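You operate a simulated robot arm through the tools that you are given. There is no shell and no other tool. Be economical: measure what you need, move in short steps, check, and stop when the job is done.

The job below is to be done with a simulated robot arm. You get a single attempt, and the scene is never put back.

TASK
Wash the black nozzle for 10 seconds, switch off and raise the basket.
Fine: put the nozzle in the basket and leave it there; lower the basket and set the timer before switching on. Set down upright: black nozzle.

The check looks at the end state, three seconds after you hand in, the way a careful person would. Anything else that was tipped, shoved, dropped, spilled or broken makes it a failure.

THE ROBOT
A 7-joint arm with a two-finger parallel gripper, fixed in place. Base frame: the origin is at the foot of the arm, x ahead of it, y to its left, z up. Readings come in m, degrees, newtons and seconds.
With the tool pointing down near the work surface it reaches from about 0.3 to 0.7 m from the base axis. Its first joint turns from -66.0 to 66.0 degrees. Payload 1.57 kg.
The tool frame sits at the grasp point between the pads (the TCP): z along the fingers, y along the line on which they close. The tips reach 0.03 m beyond it. Largest opening 0.11 m; finger width 0.024, thickness 0.012; the body of the gripper, 0.048 by 0.112 m, starts 0.078 m behind the TCP.
Orientation is that of the tool frame in the base frame, as a unit quaternion [w, x, y, z]. With the fingers straight down and closing along the base's y, the tool's x points along the base's -x, its y along +y and its z along -z.

THE INTERFACE
- The arm moves only by the tool play_rows. Its argument "steps" is a list of rows, each a list of 7 numbers: the turn, a rotation vector about the base's x, y, z in rad, then the shift along the base's x, y, z in m, then the gripper command, from -1 (fully open) to 1 (shut), values between in proportion. In form: [[wx, wy, wz, dx, dy, dz, jaw], ...]. A call has 1 to 8 rows; each row is the pose to reach, as a shift and turn from the pose commanded when the call began. A row lasts 0.2 s, in which the tool goes at most 0.05 m and 8.6 degrees; a call with a longer step from one row to the next is refused whole, and so is a gripper value outside its range. Where a pose cannot be reached the arm comes as near as it can. A force on the tool above 90 N (or 10 N above the force at the start of the call, whichever is more), or a blocked arm, ends the call early, and 0.2 s more pass. The fingers move at their own pace (about 0.108 m/s each) and stop on an object; they squeeze with about 35 N. The grip force told is the motor's: it shows also when the fingers shut on nothing. Time passes only in rows, and 0.2 s behind the last, so rows that repeat a pose let the fingers close. The reply holds the time, the measured pose of the TCP, the force on the tool along the base axes, the opening and the grip force, in the units named above and with some noise, with the torque about the TCP (base axes, N m) and any sound that the robot's microphone picked up.
- Cameras (640 x 400 px; columns grow to the right, rows downward): "scene" is fixed at [0.1624, -0.3869, 1.4054]; the picture's right is [0.81, -0.59, 0.00], its down [-0.34, -0.46, -0.82] and it looks along [0.48, 0.66, -0.57] (base axes); focal length 334 px, centre (320, 200). "wrist" rides on the gripper at [0.07, 0.016, -0.141] in the tool frame; the picture's right is [-0.23, 0.97, 0.00], its down [-0.86, -0.20, -0.48] and it looks along [-0.47, -0.11, 0.88] (tool axes); focal length 222 px, centre (320, 200).
- camera(camera): a new picture of that camera. No time passes.
- probe_pixels(camera, pixels): there is no depth. For up to 12 entries [column, row, z] of the newest picture of that camera ("zoom" is the newest enlarged one), the place [x, y] in the base frame at which the ray of that pixel passes the height z, good to about 0.003 m. No time passes.
- close_up(camera, box): a new picture of the part [left, top, right, bottom] of that camera's present view, enlarged. No time passes.
- close_job(): hands the job in; it is judged then, once.

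Go step by step. Measure first, check grasps and placings, and put right what went wrong. The budget is 80 turns and 38 pictures, counting those below and the enlarged ones. Unless the task says otherwise, let go and move clear before handing in, and close with one line.

The tools are called after "Emit:" by a JSON object that holds its "op" and its "data". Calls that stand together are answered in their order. play_rows: Moves the arm, as the interface text tells. Its arguments: {"type":"object","properties":{"steps":{"type":"array","items":{"type":"array","items":{"type":"number"}}}},"required":["steps"]} The other tools are called the same way: camera (camera) takes a picture; probe_pixels (camera, pixels) gives the place at which the rays of pixels pass given heights; close_up (camera, box) takes an enlarged picture of a part of a camera's view; close_job () hands the job in.

At the start:

```text
time: 0.0
eef_pos: [0.3923, 0.0305, 1.1891]
tcp_rot: [0.0, 0.001, 1.0, 0.0]
force: [0.6, -0.3, -0.6]
torque: [0.04, 0.05, 0.01]
gripper_width: 0.11
gripper_force: 0.1
```

scene: 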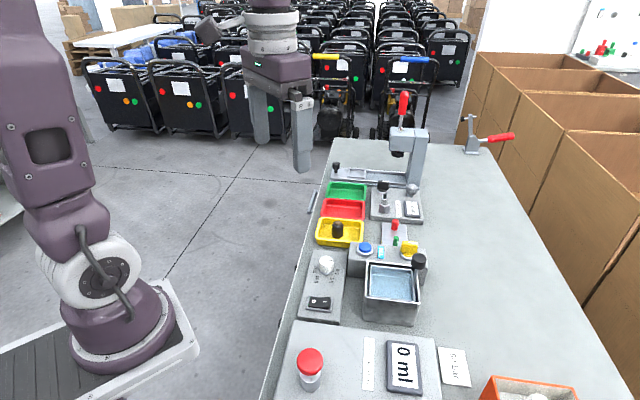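
wrist: 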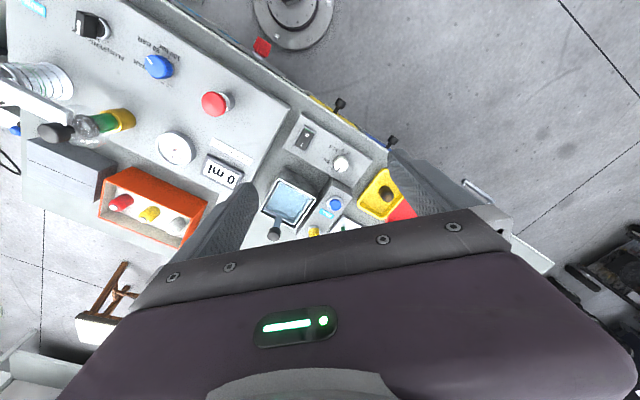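

The scene shows a bench with an ultrasonic bath around pixel (392,285), a yellow tray with a black nozzle at (338,228), and a switch and knob panel at (322,285). I'll enlarge these areas.

Emit:
{"op": "close_up", "data": {"camera": "scene", "box": [290, 200, 450, 330]}}

Emit:
{"op": "close_up", "data": {"camera": "scene", "box": [300, 80, 460, 210]}}

Emit:
{"op": "close_up", "data": {"camera": "wrist", "box": [240, 100, 440, 250]}}

```text
3.08 times, centred on (370, 265) of scene
```

zoom: 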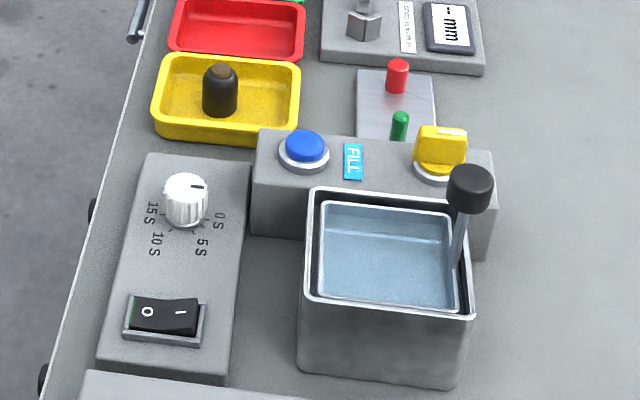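

```text
3.08 times, centred on (380, 145) of scene
```

zoom: 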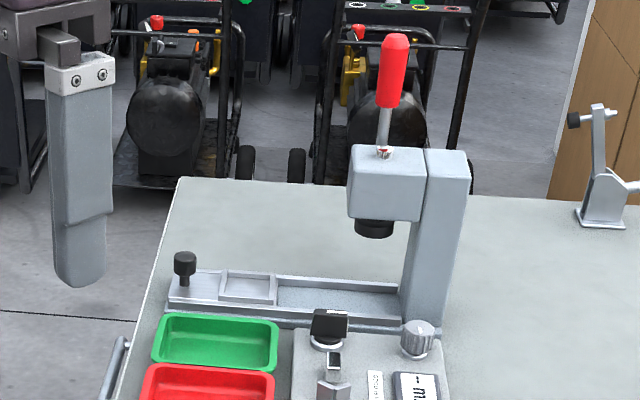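

```text
2.67 times, centred on (340, 175) of wrist
```

zoom: 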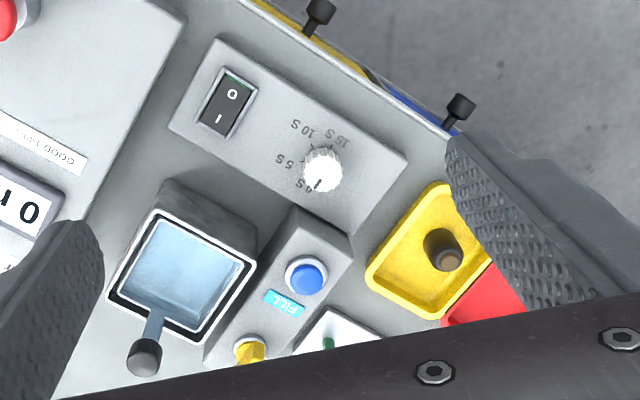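

I'll triangulate the switch, nozzle, fill button and lever knob from both cameras to get their heights.

Emit:
{"op": "probe_pixels", "data": {"camera": "scene", "pixels": [[319.6, 302, 0.7], [319.6, 302, 0.9], [338, 222, 0.7], [338, 222, 0.9], [365, 247, 0.7], [365, 247, 0.9], [418.5, 260, 0.7], [418.5, 260, 0.9], [326, 262, 0.7], [326, 262, 0.9]]}}

Emit:
{"op": "probe_pixels", "data": {"camera": "wrist", "pixels": [[305.4, 138.6, 0.7], [305.4, 138.6, 0.9], [389, 198, 0.7], [389, 198, 0.9], [335, 204.5, 0.7], [335, 204.5, 0.9], [274, 234, 0.7], [274, 234, 0.9], [340.5, 164, 0.7], [340.5, 164, 0.9]]}}

```text
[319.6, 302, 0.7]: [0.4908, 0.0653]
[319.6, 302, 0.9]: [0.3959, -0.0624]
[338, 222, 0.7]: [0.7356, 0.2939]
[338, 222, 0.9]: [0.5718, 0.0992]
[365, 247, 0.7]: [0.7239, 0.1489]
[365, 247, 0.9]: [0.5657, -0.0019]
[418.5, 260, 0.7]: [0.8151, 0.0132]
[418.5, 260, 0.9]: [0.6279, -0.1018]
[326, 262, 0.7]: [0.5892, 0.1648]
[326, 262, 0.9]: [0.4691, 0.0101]
```

```text
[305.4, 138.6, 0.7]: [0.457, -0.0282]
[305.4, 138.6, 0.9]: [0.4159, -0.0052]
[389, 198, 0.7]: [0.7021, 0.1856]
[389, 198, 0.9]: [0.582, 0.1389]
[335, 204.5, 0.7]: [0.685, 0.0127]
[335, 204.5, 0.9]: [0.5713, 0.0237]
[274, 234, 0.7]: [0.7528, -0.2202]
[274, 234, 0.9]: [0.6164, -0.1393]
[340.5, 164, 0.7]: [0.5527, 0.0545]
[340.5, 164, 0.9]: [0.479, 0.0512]
```

Triangulation gives the switch at about (0.431,-0.014,0.825), the timer at (0.502,0.052,0.846), the nozzle top at (0.613,0.151,0.85) and the lever knob at (0.591,-0.124,0.938). I'll bring the wrist camera closer.

Emit:
{"op": "play_rows", "data": {"steps": [[0, 0, 0, 0.01, -0.02, -0.04, -1], [0, 0, 0, 0.02, -0.04, -0.08, -1], [0, 0, 0, 0.03, -0.06, -0.11, -1]]}}

Emit:
{"op": "camera", "data": {"camera": "wrist"}}

```text
time: 0.8
eef_pos: [0.4223, -0.0298, 1.0808]
tcp_rot: [0.0, 0.0, 1.0, 0.0]
force: [0.3, -0.2, -0.1]
torque: [-0.01, 0.0, -0.01]
gripper_width: 0.1102
gripper_force: 0.1
```

```text
32 pictures are left
```

wrist: 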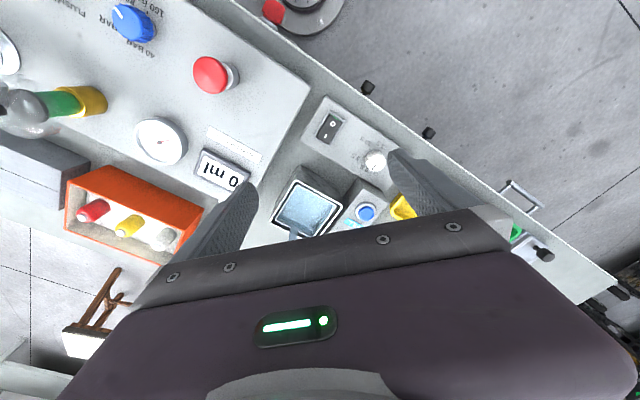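

The bath is at (305,207) in the wrist view, partly hidden by the gripper body. I'll shift the arm outward for a better look at the basket.

Emit:
{"op": "play_rows", "data": {"steps": [[0, 0, 0, 0.04, -0.02, 0, -1], [0, 0, 0, 0.08, -0.04, 0, -1], [0, 0, 0, 0.12, -0.06, 0, -1]]}}

Emit:
{"op": "close_up", "data": {"camera": "wrist", "box": [220, 40, 420, 220]}}

```text
time: 1.6
eef_pos: [0.5444, -0.0908, 1.081]
tcp_rot: [0.0, 0.0, 1.0, 0.0]
force: [0.4, -0.3, 0.0]
torque: [0.01, 0.02, -0.03]
gripper_width: 0.1102
gripper_force: 0.0
```

```text
2.22 times, centred on (320, 130) of wrist
```

zoom: 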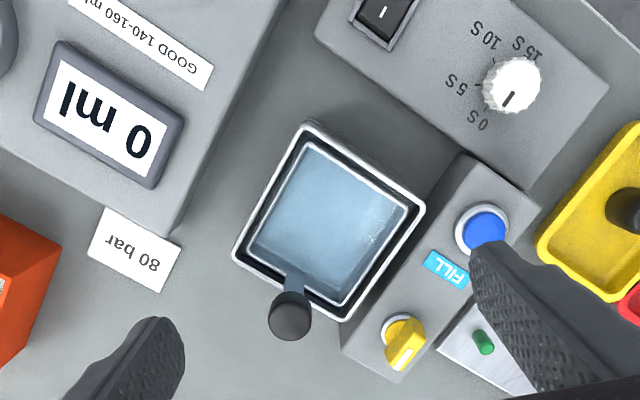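

The basket is nested in the tank, with a knobbed arm at zoom (290,315). I need a closer look to see whether there's water in it and how high the basket sits.

Emit:
{"op": "close_up", "data": {"camera": "wrist", "box": [285, 85, 365, 155]}}

Emit:
{"op": "close_up", "data": {"camera": "scene", "box": [345, 235, 445, 325]}}

```text
5.71 times, centred on (325, 120) of wrist
```

zoom: 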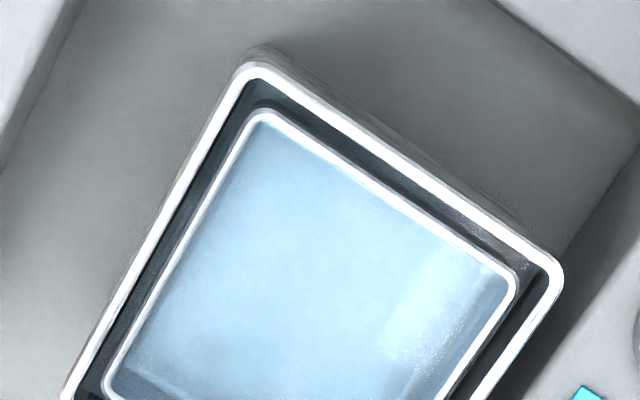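

```text
4.44 times, centred on (395, 280) of scene
```

zoom: 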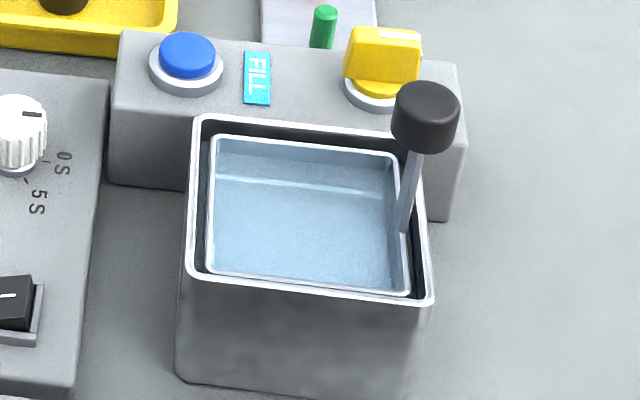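

I'll triangulate the tank rim and the nozzle from the present wrist view and the scene view.

Emit:
{"op": "probe_pixels", "data": {"camera": "wrist", "pixels": [[314.1, 95.8, 0.8], [314.1, 95.8, 0.9], [366.8, 134.5, 0.8], [366.8, 134.5, 0.9], [330.4, 184, 0.8], [330.4, 184, 0.9], [281.7, 155.2, 0.8], [281.7, 155.2, 0.9]]}}

Emit:
{"op": "probe_pixels", "data": {"camera": "scene", "pixels": [[365, 297.6, 0.8], [365, 297.6, 0.9], [366.9, 261.3, 0.8], [366.9, 261.3, 0.9], [420.2, 303.4, 0.8], [420.2, 303.4, 0.9], [300, 390, 0.8], [450, 200, 0.8]]}}

Emit:
{"op": "close_up", "data": {"camera": "scene", "box": [305, 205, 385, 275]}}

```text
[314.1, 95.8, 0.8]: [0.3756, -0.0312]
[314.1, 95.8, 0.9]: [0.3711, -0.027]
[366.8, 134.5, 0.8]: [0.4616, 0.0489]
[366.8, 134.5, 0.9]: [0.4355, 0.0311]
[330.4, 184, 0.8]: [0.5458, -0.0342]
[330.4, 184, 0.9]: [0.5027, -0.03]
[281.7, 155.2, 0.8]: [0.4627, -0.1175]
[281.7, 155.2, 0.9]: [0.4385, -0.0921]
```

```text
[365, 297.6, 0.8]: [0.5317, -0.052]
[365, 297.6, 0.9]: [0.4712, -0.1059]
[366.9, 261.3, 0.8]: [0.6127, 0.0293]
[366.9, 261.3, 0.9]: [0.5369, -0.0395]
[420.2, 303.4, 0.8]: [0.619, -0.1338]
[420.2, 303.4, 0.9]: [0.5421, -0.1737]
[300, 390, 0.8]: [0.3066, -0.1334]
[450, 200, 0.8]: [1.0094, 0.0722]
```

```text
5.71 times, centred on (345, 240) of scene
```

zoom: 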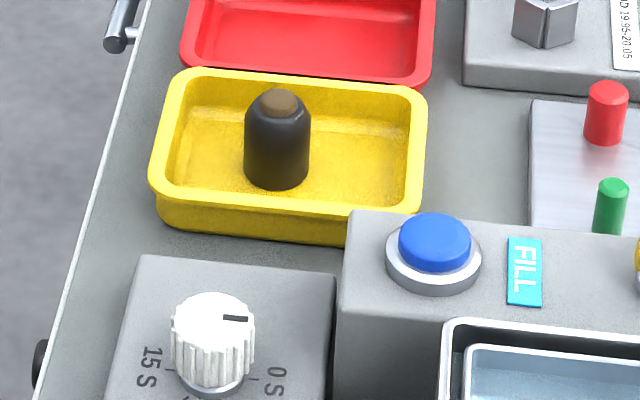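

The tank rim is at z≈0.867, centred at (0.567,-0.092), and the bench axes are turned about 44°. I'll hover over the nozzle with the fingers closing along the tray's long axis, opened to about 0.06 m.

Emit:
{"op": "play_rows", "data": {"steps": [[0, 0, 0.11, 0.01, 0.034, -0.01, -0.1], [0, 0, 0.22, 0.02, 0.069, -0.02, -0.1], [0, 0, 0.33, 0.03, 0.104, -0.03, -0.1], [0, 0, 0.44, 0.04, 0.139, -0.05, -0.1], [0, 0, 0.55, 0.05, 0.174, -0.075, -0.1], [0, 0, 0.66, 0.06, 0.209, -0.1, -0.1], [0, 0, 0.768, 0.069, 0.242, -0.131, -0.1]]}}

Emit:
{"op": "camera", "data": {"camera": "wrist"}}

```text
time: 3.2
eef_pos: [0.612, 0.1522, 0.9495]
tcp_rot: [0.0, -0.375, 0.927, 0.001]
force: [0.6, 0.0, 0.7]
torque: [-0.05, 0.01, -0.01]
gripper_width: 0.0604
gripper_force: 0.0
```

```text
27 pictures are left
```

wrist: 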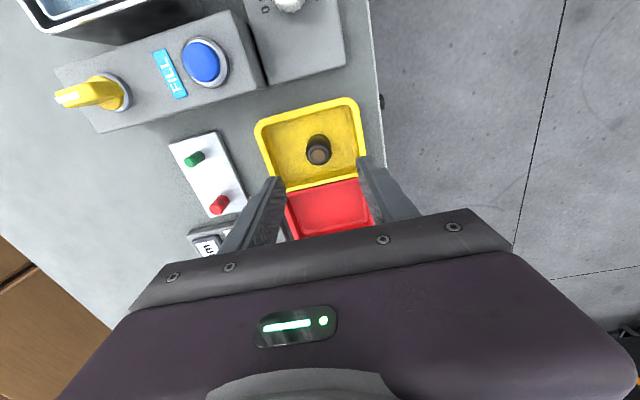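

The nozzle's cap is at pixel (319,155) and the tray lines up with the fingers. I'll probe the nozzle and the tray rim.

Emit:
{"op": "probe_pixels", "data": {"camera": "wrist", "pixels": [[319, 155, 0.845], [317, 136, 0.8], [257, 130, 0.82], [354, 101, 0.82], [363, 165, 0.82], [283, 188, 0.82]]}}

Emit:
{"op": "close_up", "data": {"camera": "wrist", "box": [250, 80, 390, 200]}}

```text
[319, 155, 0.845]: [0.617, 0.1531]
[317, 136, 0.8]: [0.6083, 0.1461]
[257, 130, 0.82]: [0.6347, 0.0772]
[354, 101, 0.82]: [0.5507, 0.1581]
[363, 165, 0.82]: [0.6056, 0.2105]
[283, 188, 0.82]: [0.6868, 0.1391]
```

```text
3.33 times, centred on (320, 140) of wrist
```

zoom: 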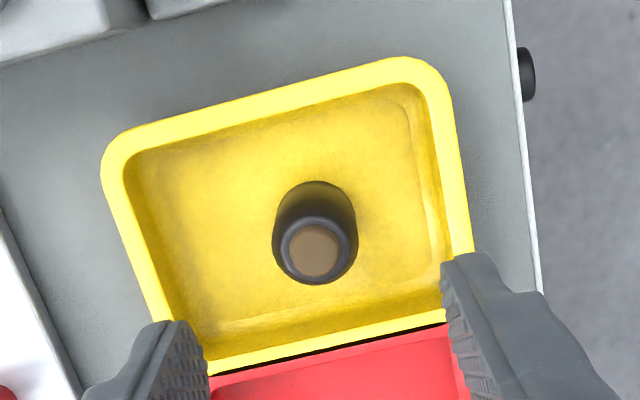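

The nozzle is centred at about (0.615,0.151). I'll go down with a 0.05 m opening so the tips sit around z=0.816, then close.

Emit:
{"op": "play_rows", "data": {"steps": [[0, 0, 0, 0.003, -0.001, -0.04, 0.09], [0, 0, 0, 0.003, -0.001, -0.075, 0.09], [0, 0, 0, 0.003, -0.001, -0.09, 0.09], [0, 0, 0, 0.003, -0.001, -0.1035, 0.09], [0, 0, 0, 0.003, -0.001, -0.1035, 0.09], [0, 0, 0, 0.003, -0.001, -0.1035, 1], [0, 0, 0, 0.003, -0.001, -0.1035, 1], [0, 0, 0, 0.003, -0.001, -0.1035, 1]]}}

Emit:
{"op": "close_up", "data": {"camera": "wrist", "box": [250, 100, 390, 220]}}

```text
time: 5.0
eef_pos: [0.6133, 0.1499, 0.8456]
tcp_rot: [0.0, -0.375, 0.927, 0.0]
force: [-0.2, -0.1, 0.1]
torque: [0.0, 0.0, -0.02]
gripper_width: 0.0304
gripper_force: 35.0
```

```text
3.33 times, centred on (320, 160) of wrist
```

zoom: 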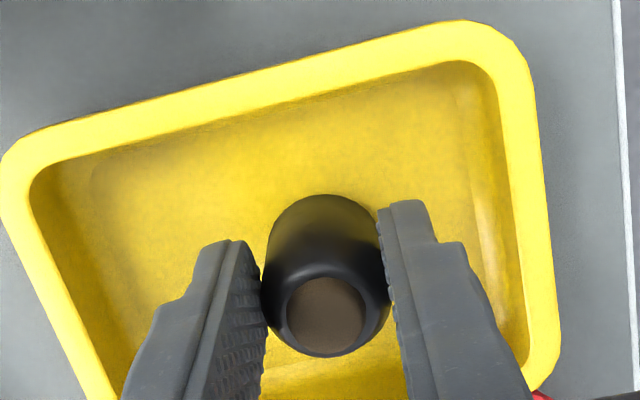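

The nozzle is held at a width of 0.0304 m. I'll lift it, then carry it toward the bath while turning by -90°.

Emit:
{"op": "play_rows", "data": {"steps": [[0, 0, 0, 0, 0, 0.03, 1], [0, 0, 0, 0, 0, 0.07, 1], [0, 0, 0, 0, 0, 0.11, 1], [0, 0, 0, 0, 0, 0.15, 1], [0, 0, -0.145, -0.004, -0.022, 0.16, 1], [0, 0, -0.29, -0.008, -0.044, 0.16, 1], [0, 0, -0.435, -0.012, -0.066, 0.16, 1], [0, 0, -0.58, -0.016, -0.088, 0.16, 1]]}}

Emit:
{"op": "play_rows", "data": {"steps": [[0, 0, -0.143, -0.004, -0.022, 0, 1], [0, 0, -0.286, -0.008, -0.044, 0, 1], [0, 0, -0.429, -0.012, -0.066, 0, 1], [0, 0, -0.572, -0.016, -0.088, 0, 1], [0, 0, -0.715, -0.02, -0.11, 0, 1], [0, 0, -0.858, -0.025, -0.132, 0, 1], [0, 0, -0.98, -0.031, -0.154, 0, 1], [0, 0, -0.98, -0.031, -0.154, 0, 1]]}}

Emit:
{"op": "camera", "data": {"camera": "wrist"}}

Emit:
{"op": "close_up", "data": {"camera": "scene", "box": [330, 180, 450, 320]}}

```text
time: 6.8
eef_pos: [0.596, 0.0638, 1.004]
tcp_rot: [0.0, -0.092, 0.996, 0.0]
force: [-0.4, -0.9, 0.9]
torque: [0.04, -0.01, 0.02]
gripper_width: 0.0001
gripper_force: 21.4
```

```text
time: 8.6
eef_pos: [0.5672, -0.0904, 1.0042]
tcp_rot: [0.001, 0.387, 0.922, 0.0]
force: [0.1, -0.4, -0.1]
torque: [-0.02, 0.0, 0.01]
gripper_width: 0.0
gripper_force: 21.3
```

```text
24 pictures are left
```

wrist: 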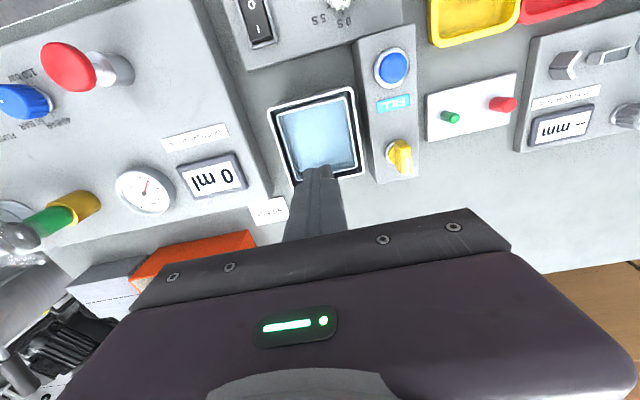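

```text
2.86 times, centred on (390, 250) of scene
```

zoom: 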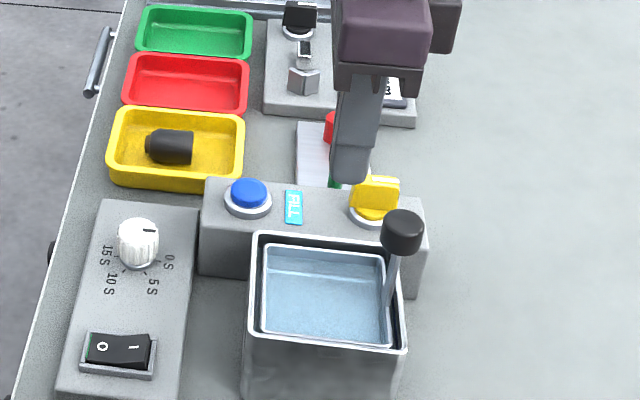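

The grip is empty. The nozzle slipped out during the lift and is lying on its side in the yellow tray at zoom (170,147), with nothing else disturbed. I'll go back, open up, and look at how it lies.

Emit:
{"op": "play_rows", "data": {"steps": [[0, 0, 0, 0.006, 0.042, 0, 0.5], [0, 0, 0, 0.012, 0.084, 0, 0.2], [0, 0, 0, 0.018, 0.126, 0, 0.09], [0, 0, 0, 0.024, 0.168, 0, 0.09], [0, 0, 0, 0.03, 0.21, 0, 0.09], [0, 0, 0, 0.035, 0.245, -0.03, 0.09]]}}

Emit:
{"op": "camera", "data": {"camera": "wrist"}}

Emit:
{"op": "close_up", "data": {"camera": "wrist", "box": [260, 80, 380, 190]}}

```text
time: 10.0
eef_pos: [0.6015, 0.156, 0.9727]
tcp_rot: [0.001, 0.386, 0.923, 0.0]
force: [0.2, -0.1, -0.2]
torque: [0.01, -0.02, 0.03]
gripper_width: 0.0501
gripper_force: 0.1
```

```text
22 pictures are left
```

wrist: 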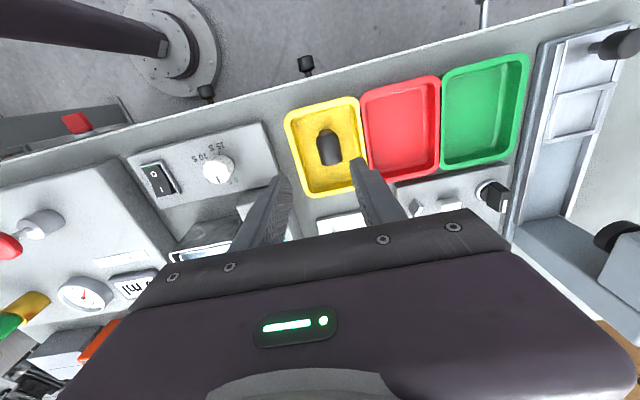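

```text
3.64 times, centred on (320, 135) of wrist
```

zoom: 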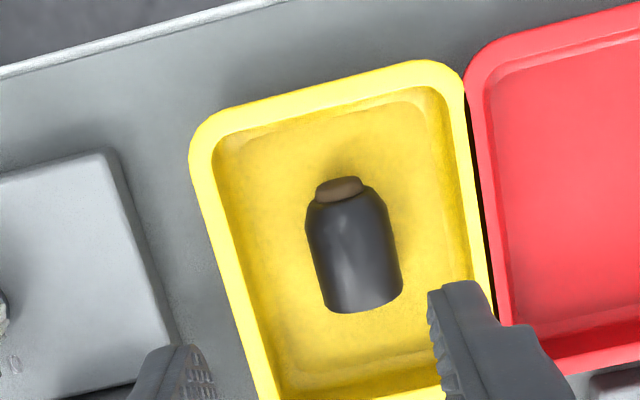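

The nozzle lies along the tray's long axis, with its brown tip at zoom (340,190) and its base at (365,305). I'll probe its position, then tilt-grasp it and stand it up.

Emit:
{"op": "probe_pixels", "data": {"camera": "wrist", "pixels": [[329.6, 148.7, 0.827], [331.5, 165, 0.81], [325.5, 132, 0.812], [288, 112, 0.82], [358, 98, 0.82], [306, 195, 0.82], [369, 180, 0.82]]}}

```text
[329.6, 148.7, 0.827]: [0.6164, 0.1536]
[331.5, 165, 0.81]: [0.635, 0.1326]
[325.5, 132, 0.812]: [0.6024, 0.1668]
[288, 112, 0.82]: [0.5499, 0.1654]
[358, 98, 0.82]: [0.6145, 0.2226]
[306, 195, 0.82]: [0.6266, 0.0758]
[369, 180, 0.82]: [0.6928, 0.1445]
```

The nozzle lies exactly along (-0.707,0.707), and its grip point is at about (0.620,0.148,0.812). I'll tilt the tool -45° about the (0.707,0.707) axis above it and then check the view.

Emit:
{"op": "play_rows", "data": {"steps": [[-0.0925, -0.0925, 0, 0.001, 0.001, 0, 0.236], [-0.185, -0.185, 0, 0.002, 0.002, -0.01, 0.236], [-0.2775, -0.2775, 0, 0.003, 0.003, -0.02, 0.236], [-0.37, -0.37, 0, 0.004, 0.004, -0.03, 0.236], [-0.4625, -0.4625, 0, 0.005, 0.005, -0.045, 0.236], [-0.555, -0.555, 0, 0.006, 0.0055, -0.06, 0.236], [-0.555, -0.555, 0, 0.006, 0.0055, -0.07, 0.236]]}}

Emit:
{"op": "close_up", "data": {"camera": "wrist", "box": [240, 80, 400, 220]}}

```text
time: 11.6
eef_pos: [0.6074, 0.1578, 0.9051]
tcp_rot: [0.354, 0.357, 0.852, -0.145]
force: [-0.9, 0.6, -0.3]
torque: [-0.01, 0.01, -0.02]
gripper_width: 0.0421
gripper_force: 0.0
```

```text
2.86 times, centred on (320, 150) of wrist
```

zoom: 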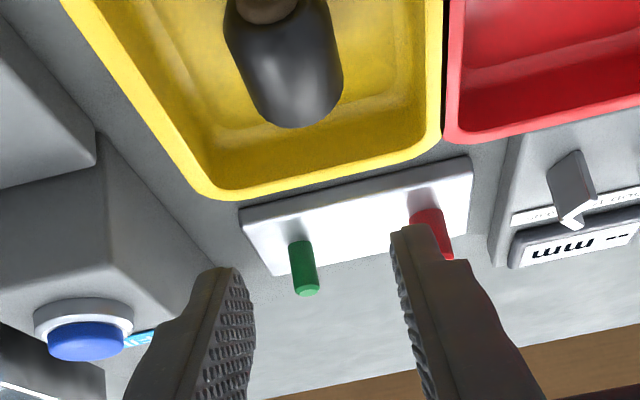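

The fingers straddle the nozzle's line, and the tilt is as ordered. I'll go down carefully and check before closing.

Emit:
{"op": "play_rows", "data": {"steps": [[0, 0, 0, 0, 0, -0.03, 0.236], [0, 0, 0, 0, 0, -0.05, 0.236], [0, 0, 0, 0, 0, -0.062, 0.236], [0, 0, 0, 0, 0, -0.068, 0.236], [0, 0, 0, 0, 0, -0.068, 0.236]]}}

Emit:
{"op": "close_up", "data": {"camera": "wrist", "box": [240, 60, 400, 220]}}

```text
time: 12.8
eef_pos: [0.6083, 0.159, 0.8354]
tcp_rot: [0.355, 0.355, 0.852, -0.144]
force: [-1.2, -0.3, 0.7]
torque: [0.0, 0.0, 0.01]
gripper_width: 0.042
gripper_force: 0.0
```

```text
2.50 times, centred on (320, 140) of wrist
```

zoom: 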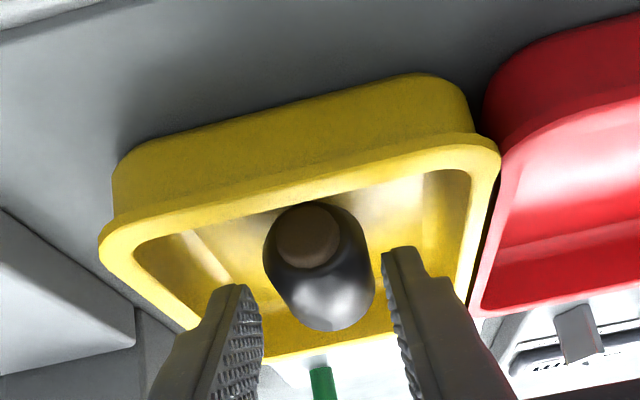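

The nozzle sits between the fingers. I'll go down another 6 mm and close.

Emit:
{"op": "play_rows", "data": {"steps": [[0, 0, 0, 0, 0, -0.003, 0.236], [0, 0, 0, 0.001, 0, -0.006, 0.236], [0, 0, 0, 0.001, 0, -0.006, 0.236], [0, 0, 0, 0.001, 0, -0.006, 1], [0, 0, 0, 0.001, 0, -0.006, 1], [0, 0, 0, 0.001, 0, -0.006, 1]]}}

Emit:
{"op": "play_rows", "data": {"steps": [[0, 0, 0, 0, 0, 0.01, 1], [0, 0, 0, 0, 0, 0.02, 1], [0, 0, 0, 0, 0, 0.03, 1], [0, 0, 0, 0, 0, 0.04, 1], [0, 0, 0, 0, 0, 0.05, 1], [0, 0, 0, 0, 0, 0.05, 1]]}}

Emit:
{"op": "close_up", "data": {"camera": "scene", "box": [290, 180, 390, 280]}}

```text
time: 14.2
eef_pos: [0.6104, 0.1606, 0.8309]
tcp_rot: [0.354, 0.356, 0.852, -0.146]
force: [0.2, -0.2, 3.3]
torque: [-0.02, 0.0, -0.01]
gripper_width: 0.0309
gripper_force: 35.1
```

```text
time: 15.6
eef_pos: [0.6079, 0.1601, 0.8802]
tcp_rot: [0.354, 0.357, 0.852, -0.146]
force: [0.6, -0.8, -1.2]
torque: [0.03, -0.02, -0.02]
gripper_width: 0.0309
gripper_force: 35.0
```

```text
4.00 times, centred on (340, 230) of scene
```

zoom: 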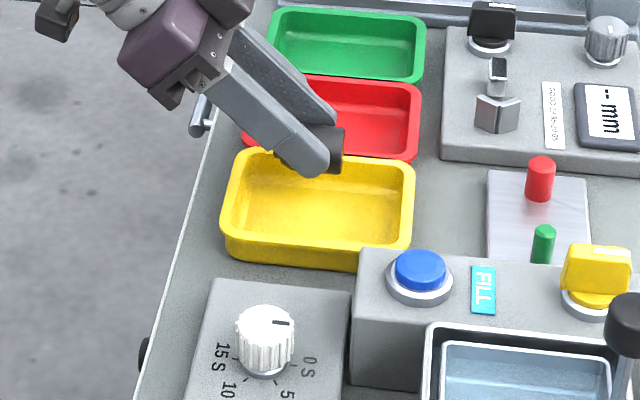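

The nozzle is held at 0.0309 m and stayed in the grip through the lift. Now I'll turn the tool +90° about the (0.707,0.707) axis, a bit higher up, to make the nozzle upright.

Emit:
{"op": "play_rows", "data": {"steps": [[0.0925, 0.0925, 0, 0.002, -0.002, 0.01, 1], [0.185, 0.185, 0, 0.004, -0.004, 0.02, 1], [0.2775, 0.2775, 0, 0.006, -0.006, 0.03, 1], [0.37, 0.37, 0, 0.008, -0.008, 0.04, 1], [0.4625, 0.4625, 0, 0.01, -0.01, 0.045, 1], [0.555, 0.555, 0, 0.012, -0.012, 0.045, 1], [0.6475, 0.6475, 0, 0.014, -0.014, 0.045, 1], [0.74, 0.74, 0, 0.017, -0.017, 0.045, 1]]}}

Emit:
{"op": "play_rows", "data": {"steps": [[0.0925, 0.0925, 0, 0.002, -0.002, 0, 1], [0.185, 0.185, 0, 0.004, -0.004, 0, 1], [0.2775, 0.2775, 0, 0.006, -0.006, 0, 1], [0.37, 0.37, 0, 0.008, -0.008, 0, 1], [0.37, 0.37, 0, 0.008, -0.008, 0, 1]]}}

Emit:
{"op": "close_up", "data": {"camera": "scene", "box": [290, 180, 390, 280]}}

```text
time: 17.4
eef_pos: [0.6272, 0.144, 0.9263]
tcp_rot: [-0.121, 0.382, 0.915, 0.051]
force: [-0.8, 0.2, -0.5]
torque: [0.07, 0.04, 0.03]
gripper_width: 0.0308
gripper_force: 35.4
```

```text
time: 18.6
eef_pos: [0.5768, 0.1241, 0.9116]
tcp_rot: [-0.338, 0.366, 0.859, 0.119]
force: [0.9, -0.3, -1.2]
torque: [-0.03, -0.02, 0.0]
gripper_width: 0.031
gripper_force: 34.8
out of reach, approached as far as the arm can: row 1, 2, 3, 4, 5
```

```text
4.00 times, centred on (340, 230) of scene
```

zoom: 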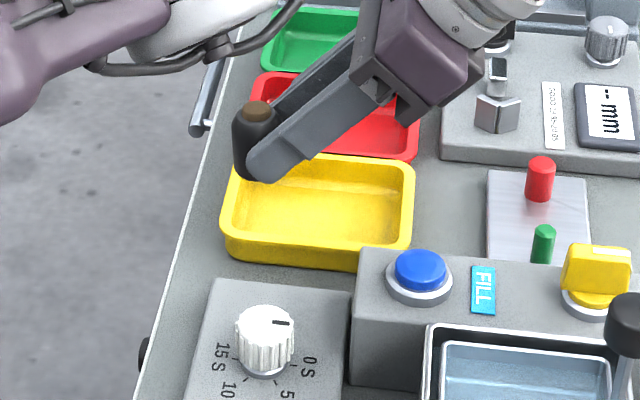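

The pose with the body on the outer side is out of reach, though the nozzle is nearly upright. Turning about the vertical keeps it upright, so I'll yaw -90° to bring the gripper body to the robot's side.

Emit:
{"op": "play_rows", "data": {"steps": [[0, 0, -0.14, -0.005, 0, 0.003, 1], [0, 0, -0.28, -0.01, 0, 0.006, 1], [0, 0, -0.42, -0.015, 0, 0.01, 1], [0, 0, -0.56, -0.015, 0, 0.01, 1], [0, 0, -0.7, -0.015, 0, 0.01, 1], [0, 0, -0.84, -0.015, 0, 0.01, 1], [0, 0, -0.98, -0.015, 0, 0.01, 1], [0, 0, -1.12, -0.015, 0, 0.01, 1]]}}

```text
time: 20.4
eef_pos: [0.5634, 0.1274, 0.9251]
tcp_rot: [-0.221, 0.767, 0.532, 0.281]
force: [-1.2, 0.5, -0.7]
torque: [-0.02, -0.01, -0.02]
gripper_width: 0.0312
gripper_force: 34.8
out of reach, approached as far as the arm can: row 1, 2, 3, 4
```

The commanded pose was taken from the clipped one. The nozzle axis is now about 4° off upright, so I'll correct that, finish the yaw and hover above the tray centre.

Emit:
{"op": "play_rows", "data": {"steps": [[0.009, -0.014, -0.11, 0.01, 0.003, 0, 1], [0.019, -0.028, -0.22, 0.02, 0.006, 0, 1], [0.028, -0.043, -0.33, 0.03, 0.009, -0.01, 1], [0.038, -0.057, -0.45, 0.041, 0.012, -0.02, 1], [0.038, -0.057, -0.45, 0.041, 0.012, -0.035, 1], [0.038, -0.057, -0.45, 0.041, 0.012, -0.035, 1]]}}

Emit:
{"op": "close_up", "data": {"camera": "scene", "box": [290, 180, 390, 280]}}

Emit:
{"op": "camera", "data": {"camera": "wrist"}}

```text
time: 21.8
eef_pos: [0.6048, 0.1404, 0.8877]
tcp_rot: [-0.152, 0.854, 0.349, 0.353]
force: [0.1, -0.4, -0.9]
torque: [0.01, 0.0, 0.07]
gripper_width: 0.0309
gripper_force: 34.9
```

```text
4.00 times, centred on (340, 230) of scene
```

zoom: 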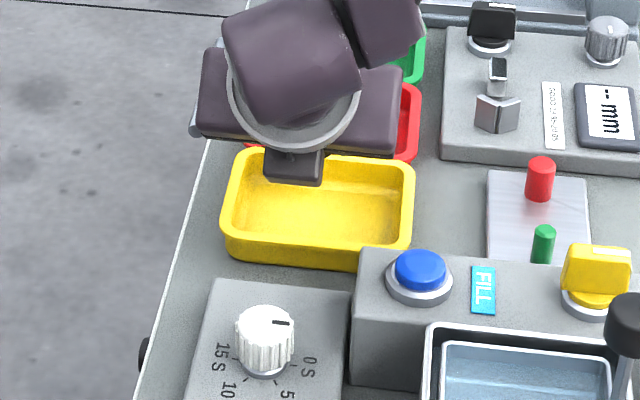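

```text
15 pictures are left
```

wrist: 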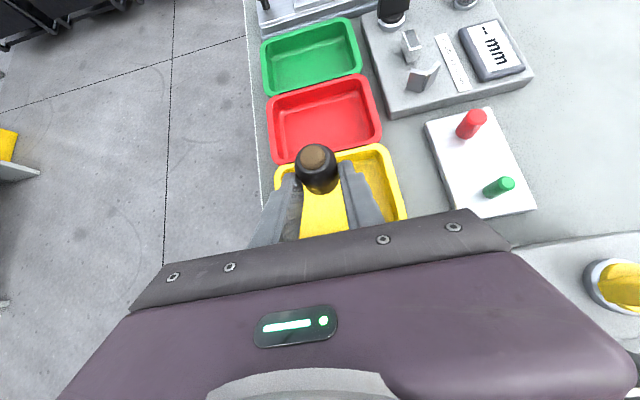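

The nozzle axis is now within 1° of vertical, over the tray centre. I'll lower it gently until the force shows contact.

Emit:
{"op": "play_rows", "data": {"steps": [[0, 0, 0, 0, 0, -0.02, 1], [0, 0, 0, 0, 0, -0.035, 1], [0, 0, 0, 0, 0, -0.044, 1], [0, 0, 0, 0, 0, -0.049, 1], [0, 0, 0, 0, 0, -0.049, 1]]}}

Emit:
{"op": "play_rows", "data": {"steps": [[0, 0, 0, 0, 0, -0.0015, 1], [0, 0, 0, 0, 0, -0.003, 1], [0, 0, 0, 0, 0, -0.0045, 1], [0, 0, 0, 0, 0, -0.006, 1], [0, 0, 0, 0, 0, -0.0075, 1], [0, 0, 0, 0, 0, -0.009, 1], [0, 0, 0, 0, 0, -0.0105, 1]]}}

```text
time: 23.0
eef_pos: [0.605, 0.1387, 0.8385]
tcp_rot: [-0.152, 0.855, 0.348, 0.354]
force: [0.9, -0.6, -0.6]
torque: [0.0, 0.0, -0.02]
gripper_width: 0.031
gripper_force: 35.0
```

```text
time: 24.6
eef_pos: [0.6043, 0.1395, 0.8277]
tcp_rot: [-0.152, 0.854, 0.35, 0.354]
force: [-0.3, 0.5, -0.1]
torque: [-0.04, 0.02, -0.04]
gripper_width: 0.031
gripper_force: 35.1
```

No contact yet at 0.8277, so I'll keep creeping down.

Emit:
{"op": "play_rows", "data": {"steps": [[0, 0, 0, 0, 0, -0.001, 1], [0, 0, 0, 0, 0, -0.002, 1], [0, 0, 0, 0, 0, -0.003, 1], [0, 0, 0, 0, 0, -0.004, 1], [0, 0, 0, 0, 0, -0.005, 1], [0, 0, 0, 0, 0, -0.006, 1]]}}

Emit:
{"op": "close_up", "data": {"camera": "wrist", "box": [250, 110, 410, 240]}}

```text
time: 26.0
eef_pos: [0.6041, 0.1403, 0.8244]
tcp_rot: [-0.154, 0.853, 0.35, 0.356]
force: [1.6, 2.7, 28.0]
torque: [0.49, -0.62, 0.1]
gripper_width: 0.0311
gripper_force: 34.6
```

```text
3.08 times, centred on (330, 175) of wrist
```

zoom: 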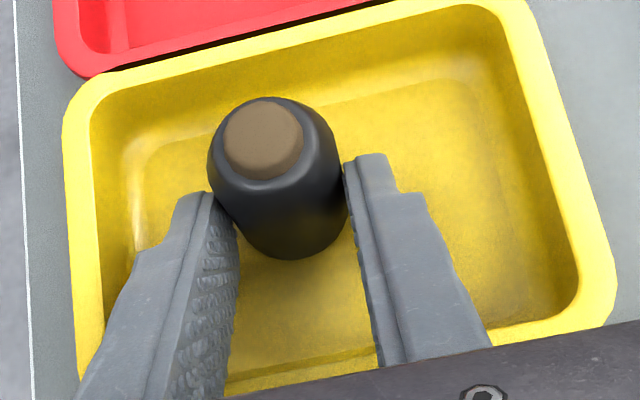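

There's firm contact at z=0.8244 (28 N). I'll relax 3 mm, open a little, and back out along the tool axis.

Emit:
{"op": "play_rows", "data": {"steps": [[0, 0, 0, 0, 0, 0.003, 1], [0, 0, 0, 0, 0, 0.003, 0.35], [0, 0, 0, 0, 0, 0.003, 0.27], [0, 0, 0, 0, 0, 0.003, 0.25], [0, 0, 0, -0.01, -0.01, 0.017, 0.25], [0, 0, 0, -0.025, -0.025, 0.038, 0.25], [0, 0, 0, -0.04, -0.04, 0.06, 0.25], [0, 0, 0, -0.055, -0.055, 0.085, 0.2]]}}

Emit:
{"op": "close_up", "data": {"camera": "wrist", "box": [250, 60, 410, 220]}}

```text
time: 27.8
eef_pos: [0.5493, 0.0862, 0.9081]
tcp_rot: [-0.153, 0.854, 0.349, 0.353]
force: [-0.1, -0.6, -0.5]
torque: [-0.02, 0.0, 0.0]
gripper_width: 0.044
gripper_force: 0.0
```

```text
2.50 times, centred on (330, 140) of wrist
```

zoom: 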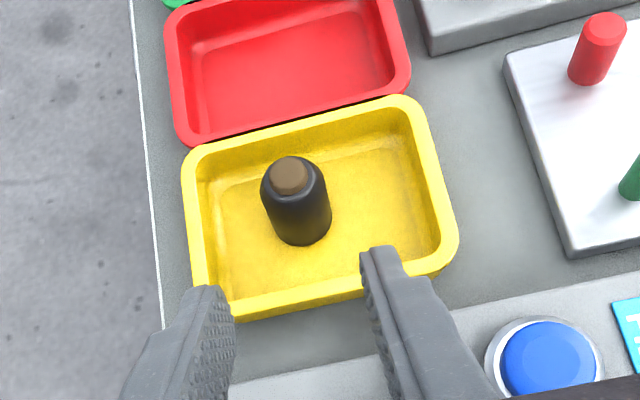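

The nozzle stands upright in the tray. I'll untilt the tool back to vertical above it and measure again.

Emit:
{"op": "play_rows", "data": {"steps": [[-0.0925, 0.0925, 0, 0.006, 0.006, 0.02, 0.1], [-0.185, 0.185, 0, 0.012, 0.012, 0.035, 0.1], [-0.2775, 0.2775, 0, 0.025, 0.025, 0.042, 0.1], [-0.37, 0.37, 0, 0.038, 0.038, 0.042, 0.1], [-0.4625, 0.4625, 0, 0.053, 0.052, 0.042, 0.1], [-0.555, 0.555, 0, 0.068, 0.066, 0.042, 0.1], [-0.555, 0.555, 0, 0.068, 0.066, 0.042, 0.1]]}}

Emit:
{"op": "camera", "data": {"camera": "wrist"}}

```text
time: 29.4
eef_pos: [0.6149, 0.152, 0.9508]
tcp_rot: [-0.004, 0.926, 0.377, 0.001]
force: [-0.5, 0.1, 0.9]
torque: [-0.01, 0.01, -0.03]
gripper_width: 0.0497
gripper_force: 0.2
```

```text
12 pictures are left
```

wrist: 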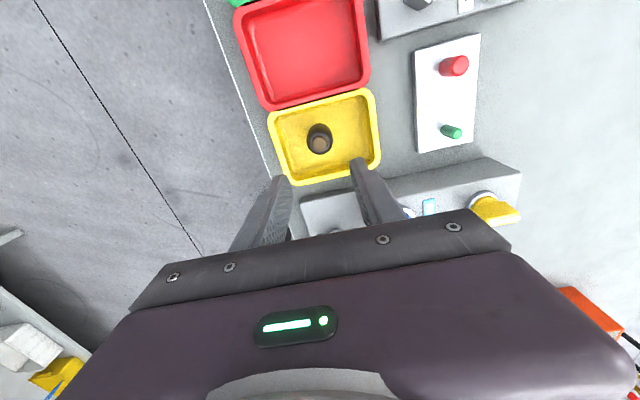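

Emit:
{"op": "probe_pixels", "data": {"camera": "wrist", "pixels": [[319, 145, 0.843], [318, 131, 0.8], [319, 138, 0.82]]}}

```text
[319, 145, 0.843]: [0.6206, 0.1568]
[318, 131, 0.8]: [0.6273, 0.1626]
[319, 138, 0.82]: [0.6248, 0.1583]
```

The nozzle is at about (0.619,0.155). I'll go deeper this time (TCP 0.832, so the pads cover the straight body), close, lift a little and check.

Emit:
{"op": "play_rows", "data": {"steps": [[0, 0, 0, 0.004, 0.003, -0.04, 0.2], [0, 0, 0, 0.004, 0.003, -0.08, 0.2], [0, 0, 0, 0.004, 0.003, -0.1, 0.2], [0, 0, 0, 0.004, 0.003, -0.112, 0.2], [0, 0, 0, 0.004, 0.003, -0.119, 0.2], [0, 0, 0, 0.004, 0.003, -0.119, 1], [0, 0, 0, 0.004, 0.003, -0.119, 1], [0, 0, 0, 0.004, 0.003, -0.119, 1]]}}

Emit:
{"op": "play_rows", "data": {"steps": [[0, 0, 0, 0, 0, 0.01, 1], [0, 0, 0, 0, 0, 0.025, 1], [0, 0, 0, 0, 0, 0.045, 1], [0, 0, 0, 0, 0, 0.07, 1], [0, 0, 0, 0, 0, 0.1, 1], [0, 0, 0, 0, 0, 0.13, 1], [0, 0, 0, 0, 0, 0.16, 1], [0, 0, 0, 0, 0, 0.16, 1]]}}

```text
time: 31.2
eef_pos: [0.6209, 0.1554, 0.8313]
tcp_rot: [-0.004, 0.926, 0.377, 0.002]
force: [0.4, -0.3, 0.9]
torque: [-0.01, -0.02, 0.0]
gripper_width: 0.031
gripper_force: 34.3
```

```text
time: 33.0
eef_pos: [0.6214, 0.1538, 0.9894]
tcp_rot: [-0.005, 0.926, 0.378, 0.001]
force: [0.4, 0.1, -0.6]
torque: [0.02, 0.0, 0.02]
gripper_width: 0.0311
gripper_force: 35.3
```

The nozzle is firmly held at 0.0311 m. I'll carry it over the basket, yawing +90° so the fingers close parallel to the side that carries the handle.

Emit:
{"op": "play_rows", "data": {"steps": [[0, 0, 0.14, -0.005, -0.022, 0.005, 1], [0, 0, 0.28, -0.01, -0.044, 0.005, 1], [0, 0, 0.42, -0.015, -0.066, 0.005, 1], [0, 0, 0.56, -0.02, -0.088, 0.005, 1], [0, 0, 0.7, -0.025, -0.11, 0.005, 1], [0, 0, 0.84, -0.03, -0.132, 0.005, 1], [0, 0, 0.98, -0.035, -0.154, 0.005, 1], [0, 0, 1.12, -0.04, -0.176, 0.005, 1]]}}

Emit:
{"op": "play_rows", "data": {"steps": [[0, 0, 0.14, -0.005, -0.022, 0, 1], [0, 0, 0.28, -0.01, -0.044, 0, 1], [0, 0, 0.42, -0.014, -0.056, 0, 1], [0, 0, 0.451, -0.018, -0.067, 0, 1], [0, 0, 0.451, -0.018, -0.067, 0, 1]]}}

Emit:
{"op": "camera", "data": {"camera": "wrist"}}

```text
time: 34.8
eef_pos: [0.5789, -0.022, 0.9969]
tcp_rot: [-0.004, 0.584, 0.812, -0.001]
force: [-0.1, -0.7, -0.5]
torque: [-0.01, 0.02, 0.0]
gripper_width: 0.031
gripper_force: 34.7
```

```text
time: 36.0
eef_pos: [0.5624, -0.0893, 0.9967]
tcp_rot: [-0.005, 0.387, 0.922, -0.003]
force: [0.3, 0.1, -0.9]
torque: [-0.01, -0.03, 0.02]
gripper_width: 0.0309
gripper_force: 34.7
```

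```text
11 pictures are left
```

wrist: 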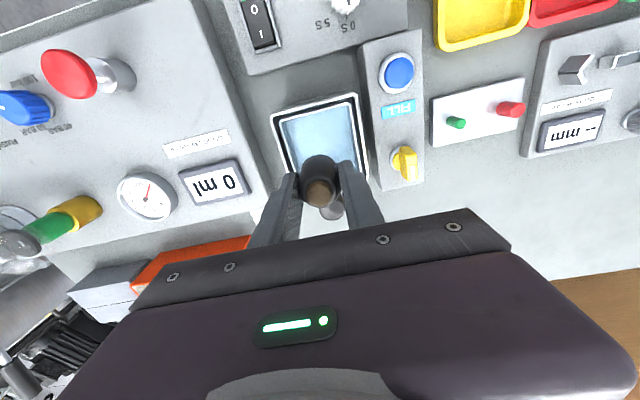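

The nozzle is above the bath. I'll check the tank's position from this view.

Emit:
{"op": "probe_pixels", "data": {"camera": "wrist", "pixels": [[271, 116, 0.867], [355, 94, 0.867], [367, 180, 0.867], [278, 122, 0.86], [349, 103, 0.86]]}}

```text
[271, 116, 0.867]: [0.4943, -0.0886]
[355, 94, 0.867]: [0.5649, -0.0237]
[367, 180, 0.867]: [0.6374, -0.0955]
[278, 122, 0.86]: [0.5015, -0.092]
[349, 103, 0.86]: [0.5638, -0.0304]
```

This view agrees: centre (0.566,-0.092), inner width about 0.088. I'll lower quickly to just above the rim, then creep with force checks.

Emit:
{"op": "play_rows", "data": {"steps": [[0, 0, 0, 0.001, 0, -0.03, 1], [0, 0, 0, 0.001, 0, -0.06, 1], [0, 0, 0, 0.001, 0, -0.085, 1], [0, 0, 0, 0.001, 0, -0.1, 1], [0, 0, 0, 0.001, 0, -0.108, 1], [0, 0, 0, 0.001, 0, -0.108, 1]]}}

Emit:
{"op": "play_rows", "data": {"steps": [[0, 0, 0, 0, 0, -0.002, 1], [0, 0, 0, 0, 0, -0.004, 1], [0, 0, 0, 0, 0, -0.006, 1], [0, 0, 0, 0, 0, -0.008, 1], [0, 0, 0, 0, 0, -0.008, 1]]}}

Emit:
{"op": "close_up", "data": {"camera": "scene", "box": [345, 220, 445, 310]}}

```text
time: 37.4
eef_pos: [0.5636, -0.0896, 0.8877]
tcp_rot: [-0.004, 0.388, 0.922, -0.002]
force: [0.0, 0.9, -0.8]
torque: [0.03, 0.0, 0.01]
gripper_width: 0.0311
gripper_force: 35.0
```

```text
time: 38.6
eef_pos: [0.5634, -0.0884, 0.8799]
tcp_rot: [-0.004, 0.389, 0.921, -0.001]
force: [0.6, 0.6, -1.3]
torque: [0.01, -0.03, -0.02]
gripper_width: 0.0312
gripper_force: 34.8
```

```text
4.44 times, centred on (395, 265) of scene
```

zoom: 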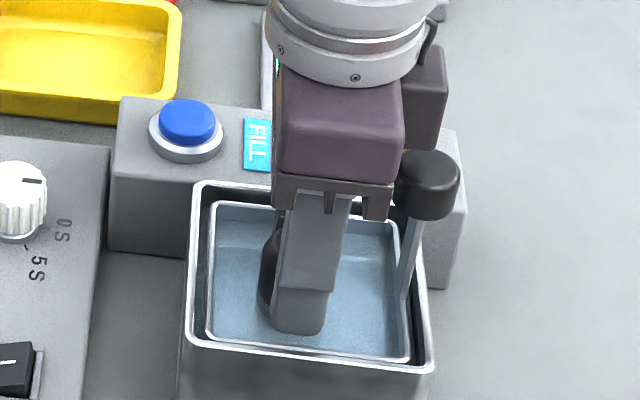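

No contact yet; the nozzle base is at about 0.8435, inside the basket. I'll keep creeping.

Emit:
{"op": "play_rows", "data": {"steps": [[0, 0, 0, 0, 0, -0.0015, 1], [0, 0, 0, 0, 0, -0.003, 1], [0, 0, 0, 0, 0, -0.0045, 1], [0, 0, 0, 0, 0, -0.006, 1], [0, 0, 0, 0, 0, -0.006, 1]]}}

Emit:
{"op": "play_rows", "data": {"steps": [[0, 0, 0, 0, 0, -0.001, 1], [0, 0, 0, 0, 0, -0.002, 1], [0, 0, 0, 0, 0, -0.003, 1], [0, 0, 0, 0, 0, -0.003, 1]]}}

```text
time: 39.8
eef_pos: [0.564, -0.0891, 0.8741]
tcp_rot: [-0.004, 0.388, 0.922, -0.003]
force: [-1.1, -0.6, 2.6]
torque: [0.03, -0.02, 0.03]
gripper_width: 0.031
gripper_force: 35.3
```

```text
time: 40.8
eef_pos: [0.5641, -0.0888, 0.8702]
tcp_rot: [-0.004, 0.388, 0.922, -0.002]
force: [0.6, -0.5, 1.1]
torque: [-0.02, -0.03, 0.0]
gripper_width: 0.0309
gripper_force: 34.3
```

The force went from about -1 to +1 to 2.6 N, which may mean the basket is yielding. I'll look.

Emit:
{"op": "close_up", "data": {"camera": "scene", "box": [345, 220, 445, 310]}}

```text
4.44 times, centred on (395, 265) of scene
```

zoom: 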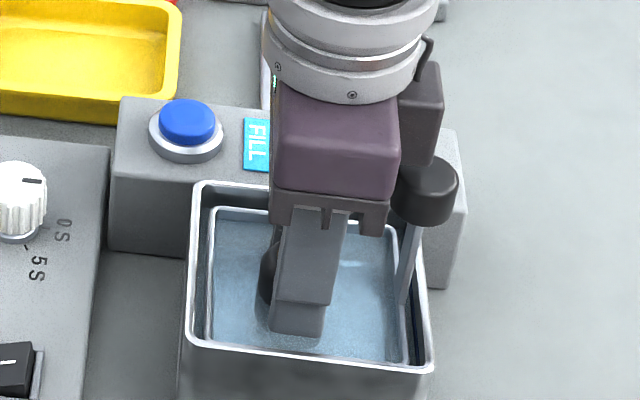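

The knob and basket rim dropped slightly, so the nozzle is resting on the basket floor and the basket slides down easily. I'll release and rise straight up.

Emit:
{"op": "play_rows", "data": {"steps": [[0, 0, 0, 0, 0, 0.001, 0.6], [0, 0, 0, 0, 0, 0.001, 0.25], [0, 0, 0, 0, 0, 0.001, 0.2], [0, 0, 0, 0, 0, 0.001, 0.2], [0, 0, 0, 0, 0, 0.015, 0.2], [0, 0, 0, 0, 0, 0.04, 0.2], [0, 0, 0, 0, 0, 0.08, 0.2], [0, 0, 0, 0, 0, 0.12, 0.2]]}}

Emit:
{"op": "camera", "data": {"camera": "wrist"}}

```text
time: 42.6
eef_pos: [0.5634, -0.0906, 0.9925]
tcp_rot: [-0.005, 0.388, 0.922, -0.002]
force: [0.8, 0.2, -0.5]
torque: [0.0, 0.0, -0.03]
gripper_width: 0.044
gripper_force: 0.1
```

```text
8 pictures are left
```

wrist: 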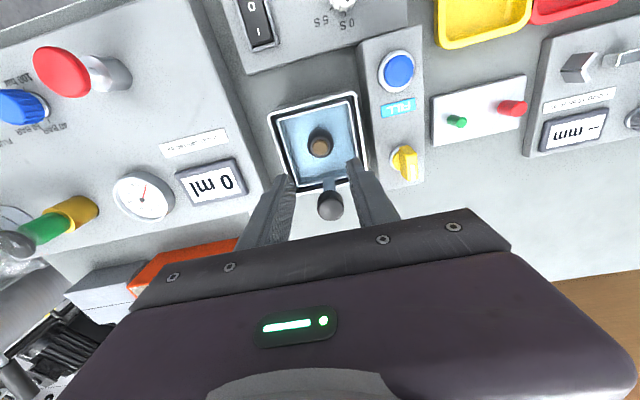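

The nozzle stands upright in the basket, with its cap at (319,148). The lever knob is at (330,204), so I'll probe it.

Emit:
{"op": "probe_pixels", "data": {"camera": "wrist", "pixels": [[330, 206, 0.933], [330, 190, 0.87], [319, 148, 0.88], [333, 8, 0.846], [265, 22, 0.83]]}}

```text
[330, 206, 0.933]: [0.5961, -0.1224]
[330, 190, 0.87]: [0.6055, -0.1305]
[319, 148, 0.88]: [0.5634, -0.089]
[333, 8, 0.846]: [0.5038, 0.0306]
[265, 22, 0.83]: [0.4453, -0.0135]
```

The knob is at about (0.594,-0.123). I'll close the fingers above it and push down with the tips in small steps.

Emit:
{"op": "play_rows", "data": {"steps": [[0, 0, 0, 0.01, -0.011, 0.003, 1], [0, 0, 0, 0.02, -0.022, 0.003, 1], [0, 0, 0, 0.0305, -0.033, 0.003, 1], [0, 0, 0, 0.0305, -0.033, -0.01, 1], [0, 0, 0, 0.0305, -0.033, -0.02, 1], [0, 0, 0, 0.0305, -0.033, -0.026, 1], [0, 0, 0, 0.0305, -0.033, -0.032, 1], [0, 0, 0, 0.0305, -0.033, -0.038, 1]]}}

Emit:
{"op": "play_rows", "data": {"steps": [[0, 0, 0, 0, 0, -0.003, 1], [0, 0, 0, 0, 0, -0.006, 1], [0, 0, 0, 0, 0, -0.009, 1], [0, 0, 0, 0, 0, -0.012, 1], [0, 0, 0, 0, 0, -0.012, 1]]}}

```text
time: 44.4
eef_pos: [0.5942, -0.1222, 0.954]
tcp_rot: [-0.004, 0.388, 0.922, -0.002]
force: [0.4, -0.3, 0.4]
torque: [0.01, -0.01, 0.02]
gripper_width: 0.0002
gripper_force: 21.8
```

```text
time: 45.6
eef_pos: [0.5927, -0.1218, 0.9408]
tcp_rot: [-0.003, 0.388, 0.922, -0.002]
force: [0.3, -0.3, 0.0]
torque: [-0.02, -0.01, 0.03]
gripper_width: 0.0001
gripper_force: 20.8
```

There's almost no resistance even though the tips are at 0.911. I'll check that the knob is really being pushed.

Emit:
{"op": "close_up", "data": {"camera": "scene", "box": [345, 220, 445, 310]}}

```text
4.44 times, centred on (395, 265) of scene
```

zoom: 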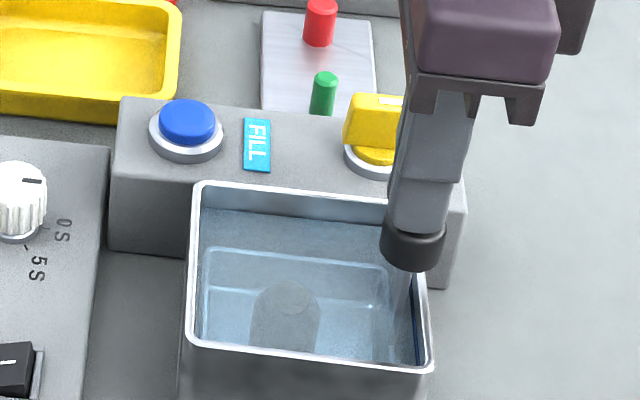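

The knob is going down, and the tank clearly holds water that now covers the basket and nozzle. I'll continue to the bottom stop.

Emit:
{"op": "play_rows", "data": {"steps": [[0, 0, 0, 0, 0, -0.003, 1], [0, 0, 0, 0, 0, -0.006, 1], [0, 0, 0, 0, 0, -0.009, 1], [0, 0, 0, 0, 0, -0.012, 1], [0, 0, 0, 0, 0, -0.012, 1]]}}

Emit:
{"op": "play_rows", "data": {"steps": [[0, 0, 0, 0, 0, -0.002, 1], [0, 0, 0, 0, 0, -0.004, 1], [0, 0, 0, 0, 0, -0.006, 1], [0, 0, 0, 0, 0, -0.008, 1], [0, 0, 0, 0, 0, -0.008, 1]]}}

```text
time: 46.6
eef_pos: [0.5947, -0.1219, 0.9371]
tcp_rot: [-0.002, 0.388, 0.922, -0.002]
force: [-16.8, 5.4, 36.5]
torque: [0.09, 0.3, -0.02]
gripper_width: 0.0001
gripper_force: 20.3
stopped in row 4: the force on the tool passed its limit at 96 N (the readings are from after the stop); the commanded pose is now the measured one
```

```text
time: 47.3
eef_pos: [0.595, -0.1236, 0.9365]
tcp_rot: [-0.001, 0.387, 0.922, -0.001]
force: [-15.5, 5.3, 35.0]
torque: [0.38, 0.63, 0.05]
gripper_width: 0.0
gripper_force: 21.0
stopped in row 3: the force on the tool passed its limit at 93 N (the readings are from after the stop); the commanded pose is now the measured one
```

The lever is at its bottom stop. I'll rise, then go above the timer with the yaw chosen to leave room for a clockwise turn.

Emit:
{"op": "play_rows", "data": {"steps": [[0, 0, 0, 0, 0, 0.02, 1], [0, 0, 0.14, 0, 0, 0.055, 1], [0, 0, 0.28, -0.018, 0.035, 0.06, 0.3], [0, 0, 0.42, -0.036, 0.07, 0.06, 0.1], [0, 0, 0.56, -0.054, 0.105, 0.06, 0.1], [0, 0, 0.7, -0.072, 0.14, 0.05, 0.1], [0, 0, 0.84, -0.09, 0.17, 0.04, 0.1], [0, 0, 0.98, -0.094, 0.175, 0.03, 0.1]]}}

Emit:
{"op": "play_rows", "data": {"steps": [[0, 0, 0.14, 0, 0, -0.01, 0.1], [0, 0, 0.154, 0, 0, -0.02, 0.1], [0, 0, 0.154, 0, 0, -0.02, 0.1]]}}

Emit:
{"op": "camera", "data": {"camera": "wrist"}}

```text
time: 49.1
eef_pos: [0.5015, 0.0524, 0.9642]
tcp_rot: [0.0, -0.092, 0.996, -0.002]
force: [-0.4, 0.5, -0.5]
torque: [-0.01, -0.01, 0.0]
gripper_width: 0.0495
gripper_force: 0.1
```

```text
time: 49.9
eef_pos: [0.5024, 0.0525, 0.9456]
tcp_rot: [0.0, -0.168, 0.986, -0.001]
force: [0.3, 0.1, -0.2]
torque: [-0.03, 0.0, 0.0]
gripper_width: 0.0493
gripper_force: 0.0
```

```text
6 pictures are left
```

wrist: 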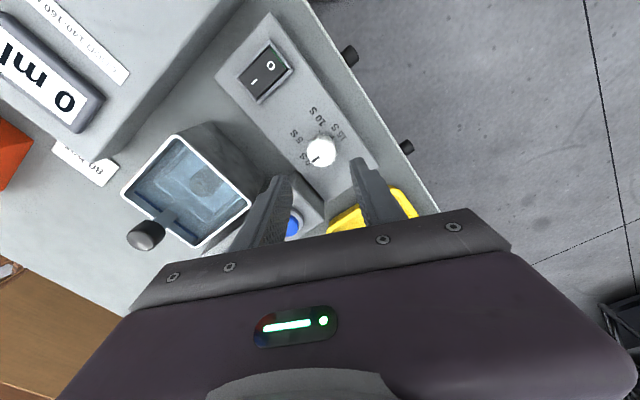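

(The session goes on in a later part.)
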